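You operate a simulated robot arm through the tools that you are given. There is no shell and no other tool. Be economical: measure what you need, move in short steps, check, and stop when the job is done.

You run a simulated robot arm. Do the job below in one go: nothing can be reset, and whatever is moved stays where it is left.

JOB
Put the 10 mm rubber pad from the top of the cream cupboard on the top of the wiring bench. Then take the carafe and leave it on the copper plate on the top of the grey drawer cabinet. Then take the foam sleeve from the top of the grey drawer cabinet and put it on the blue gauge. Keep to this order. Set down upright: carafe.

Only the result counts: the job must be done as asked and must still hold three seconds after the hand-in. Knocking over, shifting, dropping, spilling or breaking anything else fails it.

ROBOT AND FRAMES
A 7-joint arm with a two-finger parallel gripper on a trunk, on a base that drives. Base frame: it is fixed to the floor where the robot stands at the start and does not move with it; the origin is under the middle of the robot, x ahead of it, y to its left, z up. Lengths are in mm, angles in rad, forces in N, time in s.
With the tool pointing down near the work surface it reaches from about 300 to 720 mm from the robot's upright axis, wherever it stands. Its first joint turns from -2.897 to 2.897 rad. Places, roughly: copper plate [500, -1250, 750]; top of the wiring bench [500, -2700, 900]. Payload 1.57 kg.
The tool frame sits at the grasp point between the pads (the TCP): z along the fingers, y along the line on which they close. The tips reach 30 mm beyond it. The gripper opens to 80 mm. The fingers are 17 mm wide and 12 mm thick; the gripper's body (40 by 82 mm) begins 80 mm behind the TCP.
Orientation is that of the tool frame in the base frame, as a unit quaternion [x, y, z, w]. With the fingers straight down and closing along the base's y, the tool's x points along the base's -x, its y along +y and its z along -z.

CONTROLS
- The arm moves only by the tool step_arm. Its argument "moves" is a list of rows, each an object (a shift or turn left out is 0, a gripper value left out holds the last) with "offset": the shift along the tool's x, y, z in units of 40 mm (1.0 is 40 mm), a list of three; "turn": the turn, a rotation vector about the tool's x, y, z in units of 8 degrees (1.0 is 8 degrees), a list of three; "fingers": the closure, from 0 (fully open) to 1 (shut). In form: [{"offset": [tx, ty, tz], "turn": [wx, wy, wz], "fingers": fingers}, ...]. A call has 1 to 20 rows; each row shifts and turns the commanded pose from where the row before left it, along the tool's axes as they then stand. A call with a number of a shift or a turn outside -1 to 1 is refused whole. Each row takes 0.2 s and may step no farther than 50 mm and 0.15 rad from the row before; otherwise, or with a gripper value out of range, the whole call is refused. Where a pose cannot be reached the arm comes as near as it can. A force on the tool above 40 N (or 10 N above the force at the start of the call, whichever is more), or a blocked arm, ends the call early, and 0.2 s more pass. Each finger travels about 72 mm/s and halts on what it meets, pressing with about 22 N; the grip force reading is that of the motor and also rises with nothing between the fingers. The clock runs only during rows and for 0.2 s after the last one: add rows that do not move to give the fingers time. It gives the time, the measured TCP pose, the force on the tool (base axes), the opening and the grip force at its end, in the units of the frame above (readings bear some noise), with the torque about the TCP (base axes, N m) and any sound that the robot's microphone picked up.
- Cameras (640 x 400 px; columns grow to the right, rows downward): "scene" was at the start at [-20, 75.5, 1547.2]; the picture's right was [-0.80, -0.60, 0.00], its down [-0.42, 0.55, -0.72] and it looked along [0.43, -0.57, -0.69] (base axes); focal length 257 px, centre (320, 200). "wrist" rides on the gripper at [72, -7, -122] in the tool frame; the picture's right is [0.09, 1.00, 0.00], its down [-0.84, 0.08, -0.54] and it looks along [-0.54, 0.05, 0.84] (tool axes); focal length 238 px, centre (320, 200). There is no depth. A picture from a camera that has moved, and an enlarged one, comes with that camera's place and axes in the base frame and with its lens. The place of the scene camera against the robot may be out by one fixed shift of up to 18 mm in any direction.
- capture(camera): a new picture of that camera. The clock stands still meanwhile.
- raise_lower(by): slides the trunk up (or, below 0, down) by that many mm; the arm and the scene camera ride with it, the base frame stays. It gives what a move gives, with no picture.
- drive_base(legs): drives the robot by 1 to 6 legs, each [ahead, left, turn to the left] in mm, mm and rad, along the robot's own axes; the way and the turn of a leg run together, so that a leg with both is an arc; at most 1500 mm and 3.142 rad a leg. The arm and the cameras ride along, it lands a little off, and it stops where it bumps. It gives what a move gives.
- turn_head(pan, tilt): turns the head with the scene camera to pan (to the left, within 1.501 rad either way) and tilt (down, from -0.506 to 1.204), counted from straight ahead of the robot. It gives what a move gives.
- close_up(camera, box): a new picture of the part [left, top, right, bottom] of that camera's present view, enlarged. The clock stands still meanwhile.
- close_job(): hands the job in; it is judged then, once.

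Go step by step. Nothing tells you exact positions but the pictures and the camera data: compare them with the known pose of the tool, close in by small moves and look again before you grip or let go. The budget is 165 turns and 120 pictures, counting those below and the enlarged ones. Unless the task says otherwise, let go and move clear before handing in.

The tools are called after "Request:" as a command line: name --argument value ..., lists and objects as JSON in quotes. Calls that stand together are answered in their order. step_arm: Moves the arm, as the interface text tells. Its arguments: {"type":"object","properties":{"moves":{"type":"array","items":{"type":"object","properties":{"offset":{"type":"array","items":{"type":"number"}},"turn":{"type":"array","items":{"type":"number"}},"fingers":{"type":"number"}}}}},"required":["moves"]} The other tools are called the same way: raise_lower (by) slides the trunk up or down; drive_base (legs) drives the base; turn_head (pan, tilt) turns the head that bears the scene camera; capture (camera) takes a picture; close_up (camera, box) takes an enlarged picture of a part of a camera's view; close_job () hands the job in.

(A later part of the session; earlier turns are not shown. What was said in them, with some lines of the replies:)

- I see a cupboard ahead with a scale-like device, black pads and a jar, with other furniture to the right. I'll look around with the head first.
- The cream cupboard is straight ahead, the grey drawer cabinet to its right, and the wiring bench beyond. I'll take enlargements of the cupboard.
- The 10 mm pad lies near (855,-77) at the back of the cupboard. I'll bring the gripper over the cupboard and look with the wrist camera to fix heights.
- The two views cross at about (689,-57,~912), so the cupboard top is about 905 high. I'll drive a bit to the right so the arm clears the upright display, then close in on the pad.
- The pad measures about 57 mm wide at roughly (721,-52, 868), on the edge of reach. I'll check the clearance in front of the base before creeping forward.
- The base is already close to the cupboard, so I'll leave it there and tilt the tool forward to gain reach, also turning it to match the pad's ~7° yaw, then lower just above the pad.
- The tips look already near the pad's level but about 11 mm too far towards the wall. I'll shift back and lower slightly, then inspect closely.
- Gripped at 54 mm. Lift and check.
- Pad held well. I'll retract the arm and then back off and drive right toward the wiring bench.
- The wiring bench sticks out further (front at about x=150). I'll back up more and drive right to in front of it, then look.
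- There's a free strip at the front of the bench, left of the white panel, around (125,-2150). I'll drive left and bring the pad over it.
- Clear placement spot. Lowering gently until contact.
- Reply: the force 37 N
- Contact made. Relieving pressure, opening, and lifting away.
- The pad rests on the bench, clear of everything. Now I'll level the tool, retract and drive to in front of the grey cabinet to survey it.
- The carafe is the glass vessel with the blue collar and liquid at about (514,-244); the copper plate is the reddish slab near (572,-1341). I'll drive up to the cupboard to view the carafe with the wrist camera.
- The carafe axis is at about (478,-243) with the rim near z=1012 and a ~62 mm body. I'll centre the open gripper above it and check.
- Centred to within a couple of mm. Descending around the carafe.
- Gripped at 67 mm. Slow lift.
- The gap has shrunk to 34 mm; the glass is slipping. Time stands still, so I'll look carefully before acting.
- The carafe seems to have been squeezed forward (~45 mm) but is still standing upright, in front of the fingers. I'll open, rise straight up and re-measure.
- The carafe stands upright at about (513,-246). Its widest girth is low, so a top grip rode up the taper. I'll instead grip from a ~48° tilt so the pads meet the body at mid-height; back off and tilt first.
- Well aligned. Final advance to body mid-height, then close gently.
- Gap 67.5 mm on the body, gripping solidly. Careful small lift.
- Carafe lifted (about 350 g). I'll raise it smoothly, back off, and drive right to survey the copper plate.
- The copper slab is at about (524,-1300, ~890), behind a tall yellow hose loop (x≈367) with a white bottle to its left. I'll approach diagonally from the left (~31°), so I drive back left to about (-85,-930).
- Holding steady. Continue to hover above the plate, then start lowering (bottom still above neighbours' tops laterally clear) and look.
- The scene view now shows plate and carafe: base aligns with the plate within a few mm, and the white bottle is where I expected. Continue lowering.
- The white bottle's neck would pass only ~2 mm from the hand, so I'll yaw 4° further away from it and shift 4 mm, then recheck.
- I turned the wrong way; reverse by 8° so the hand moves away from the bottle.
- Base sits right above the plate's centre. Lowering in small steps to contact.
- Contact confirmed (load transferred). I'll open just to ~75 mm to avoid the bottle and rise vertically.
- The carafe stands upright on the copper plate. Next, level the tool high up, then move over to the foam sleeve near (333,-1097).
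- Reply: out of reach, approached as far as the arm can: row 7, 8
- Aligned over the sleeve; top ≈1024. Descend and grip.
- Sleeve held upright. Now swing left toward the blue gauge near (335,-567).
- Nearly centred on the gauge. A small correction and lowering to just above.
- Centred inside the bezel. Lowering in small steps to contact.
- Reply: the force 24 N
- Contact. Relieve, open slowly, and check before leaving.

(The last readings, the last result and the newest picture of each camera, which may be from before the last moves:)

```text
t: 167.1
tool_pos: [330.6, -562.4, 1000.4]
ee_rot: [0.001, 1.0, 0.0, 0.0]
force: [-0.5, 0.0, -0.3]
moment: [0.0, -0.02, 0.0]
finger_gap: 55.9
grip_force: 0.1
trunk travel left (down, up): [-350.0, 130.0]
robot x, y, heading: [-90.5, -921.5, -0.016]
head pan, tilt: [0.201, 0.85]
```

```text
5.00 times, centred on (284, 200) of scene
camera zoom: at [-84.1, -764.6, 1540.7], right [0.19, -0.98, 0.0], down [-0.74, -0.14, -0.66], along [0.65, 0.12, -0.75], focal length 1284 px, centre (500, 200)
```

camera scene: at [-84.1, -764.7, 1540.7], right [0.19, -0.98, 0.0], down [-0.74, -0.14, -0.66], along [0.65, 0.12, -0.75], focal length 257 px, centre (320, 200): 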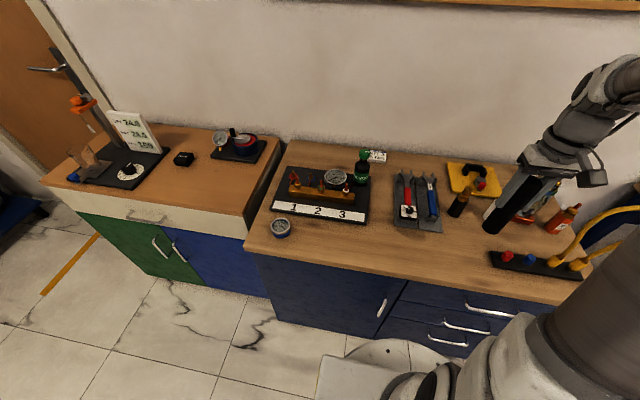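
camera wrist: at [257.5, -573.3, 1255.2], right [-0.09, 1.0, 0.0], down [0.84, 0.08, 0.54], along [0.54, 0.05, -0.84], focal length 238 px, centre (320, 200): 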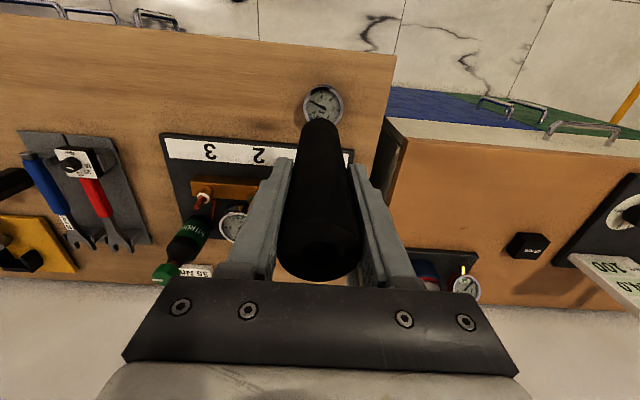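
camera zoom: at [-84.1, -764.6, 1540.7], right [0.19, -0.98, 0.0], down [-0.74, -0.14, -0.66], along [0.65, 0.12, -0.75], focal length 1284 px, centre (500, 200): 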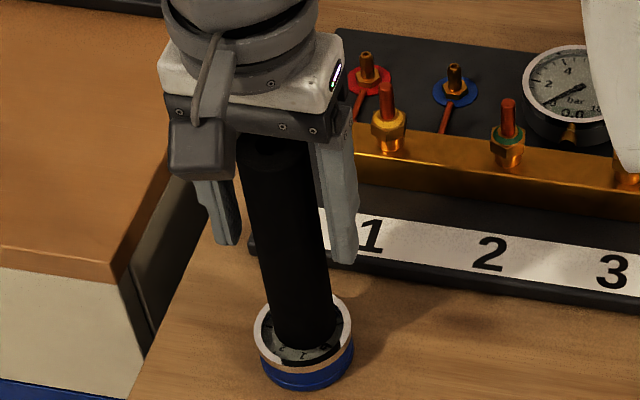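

Request:
step_arm --moves '[{"fingers": 0.1}, {"offset": [0, 0, -0.4], "fingers": 0}, {"offset": [0, 0, -0.7]}, {"offset": [0, 0, -0.9]}, {"offset": [0, 0, -0.9]}, {"offset": [0, 0, -0.9]}, {"offset": [0.6, 0, -0.5]}, {"offset": [0.6, 0, 0]}, {}]'

Request:
close_up --camera "scene" --box '[160, 100, 480, 300]'

Request:
turn_head --pan -0.6 --tilt 0.65

Request:
capture --camera "scene"

```text
t: 169.1
tool_pos: [283.5, -563.2, 1172.5]
ee_rot: [0.0, 1.0, 0.001, 0.001]
force: [-0.1, -0.1, -0.8]
moment: [0.0, 0.0, 0.02]
finger_gap: 80.0
grip_force: 0.0
trunk travel left (down, up): [-350.0, 130.0]
robot x, y, heading: [-91.4, -922.4, -0.01]
head pan, tilt: [0.201, 0.85]
```

```text
2.00 times, centred on (320, 200) of scene
camera zoom: at [-84.2, -764.6, 1540.7], right [0.19, -0.98, 0.0], down [-0.74, -0.14, -0.66], along [0.65, 0.12, -0.75], focal length 514 px, centre (320, 200)
```

zoom: 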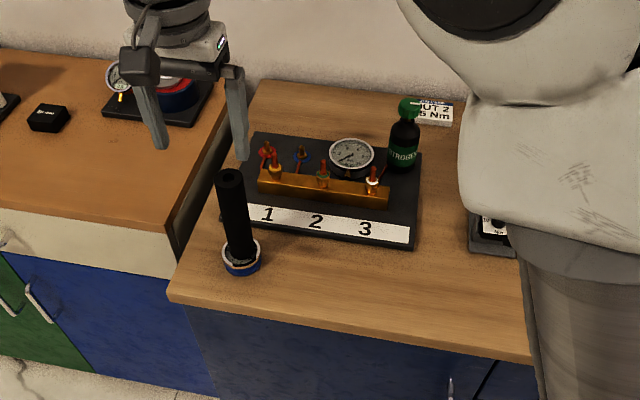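

```text
t: 170.2
tool_pos: [285.0, -562.5, 1171.5]
ee_rot: [0.001, 1.0, 0.001, 0.0]
force: [-0.6, 0.6, -0.1]
moment: [0.02, -0.02, 0.01]
finger_gap: 79.8
grip_force: 0.0
trunk travel left (down, up): [-350.0, 130.0]
robot x, y, heading: [-94.9, -920.7, -0.012]
head pan, tilt: [-0.6, 0.649]
```

```text
9 pictures are left
camera scene: at [-89.7, -829.1, 1557.3], right [-0.57, -0.82, 0.0], down [-0.5, 0.35, -0.8], along [0.65, -0.46, -0.6], focal length 257 px, centre (320, 200)
```

scene: 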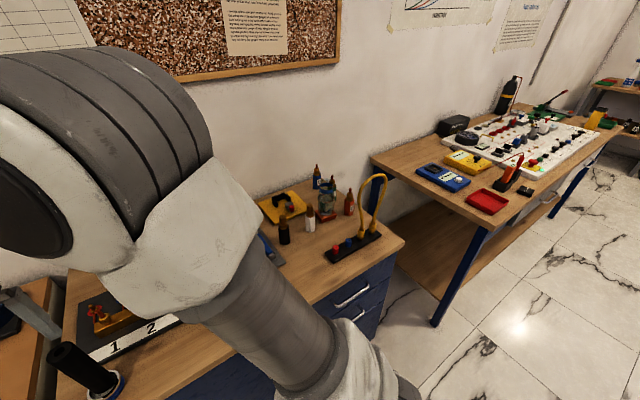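

The pad is on the bench, the carafe stands upright on the copper plate, and the sleeve stands on the blue gauge. The gripper is empty and clear, so I'm handing in.

Request:
close_job

```text
The job is handed in.
```

The job is handed in, done in the order you asked. The 10 mm pad is on the wiring bench, the carafe stands upright on the copper plate, and the foam sleeve stands on the blue gauge.

My first grip on the carafe slipped and pushed it about 3–5 cm across the cupboard top. It stayed upright, I saw no spill, and the second grip held.
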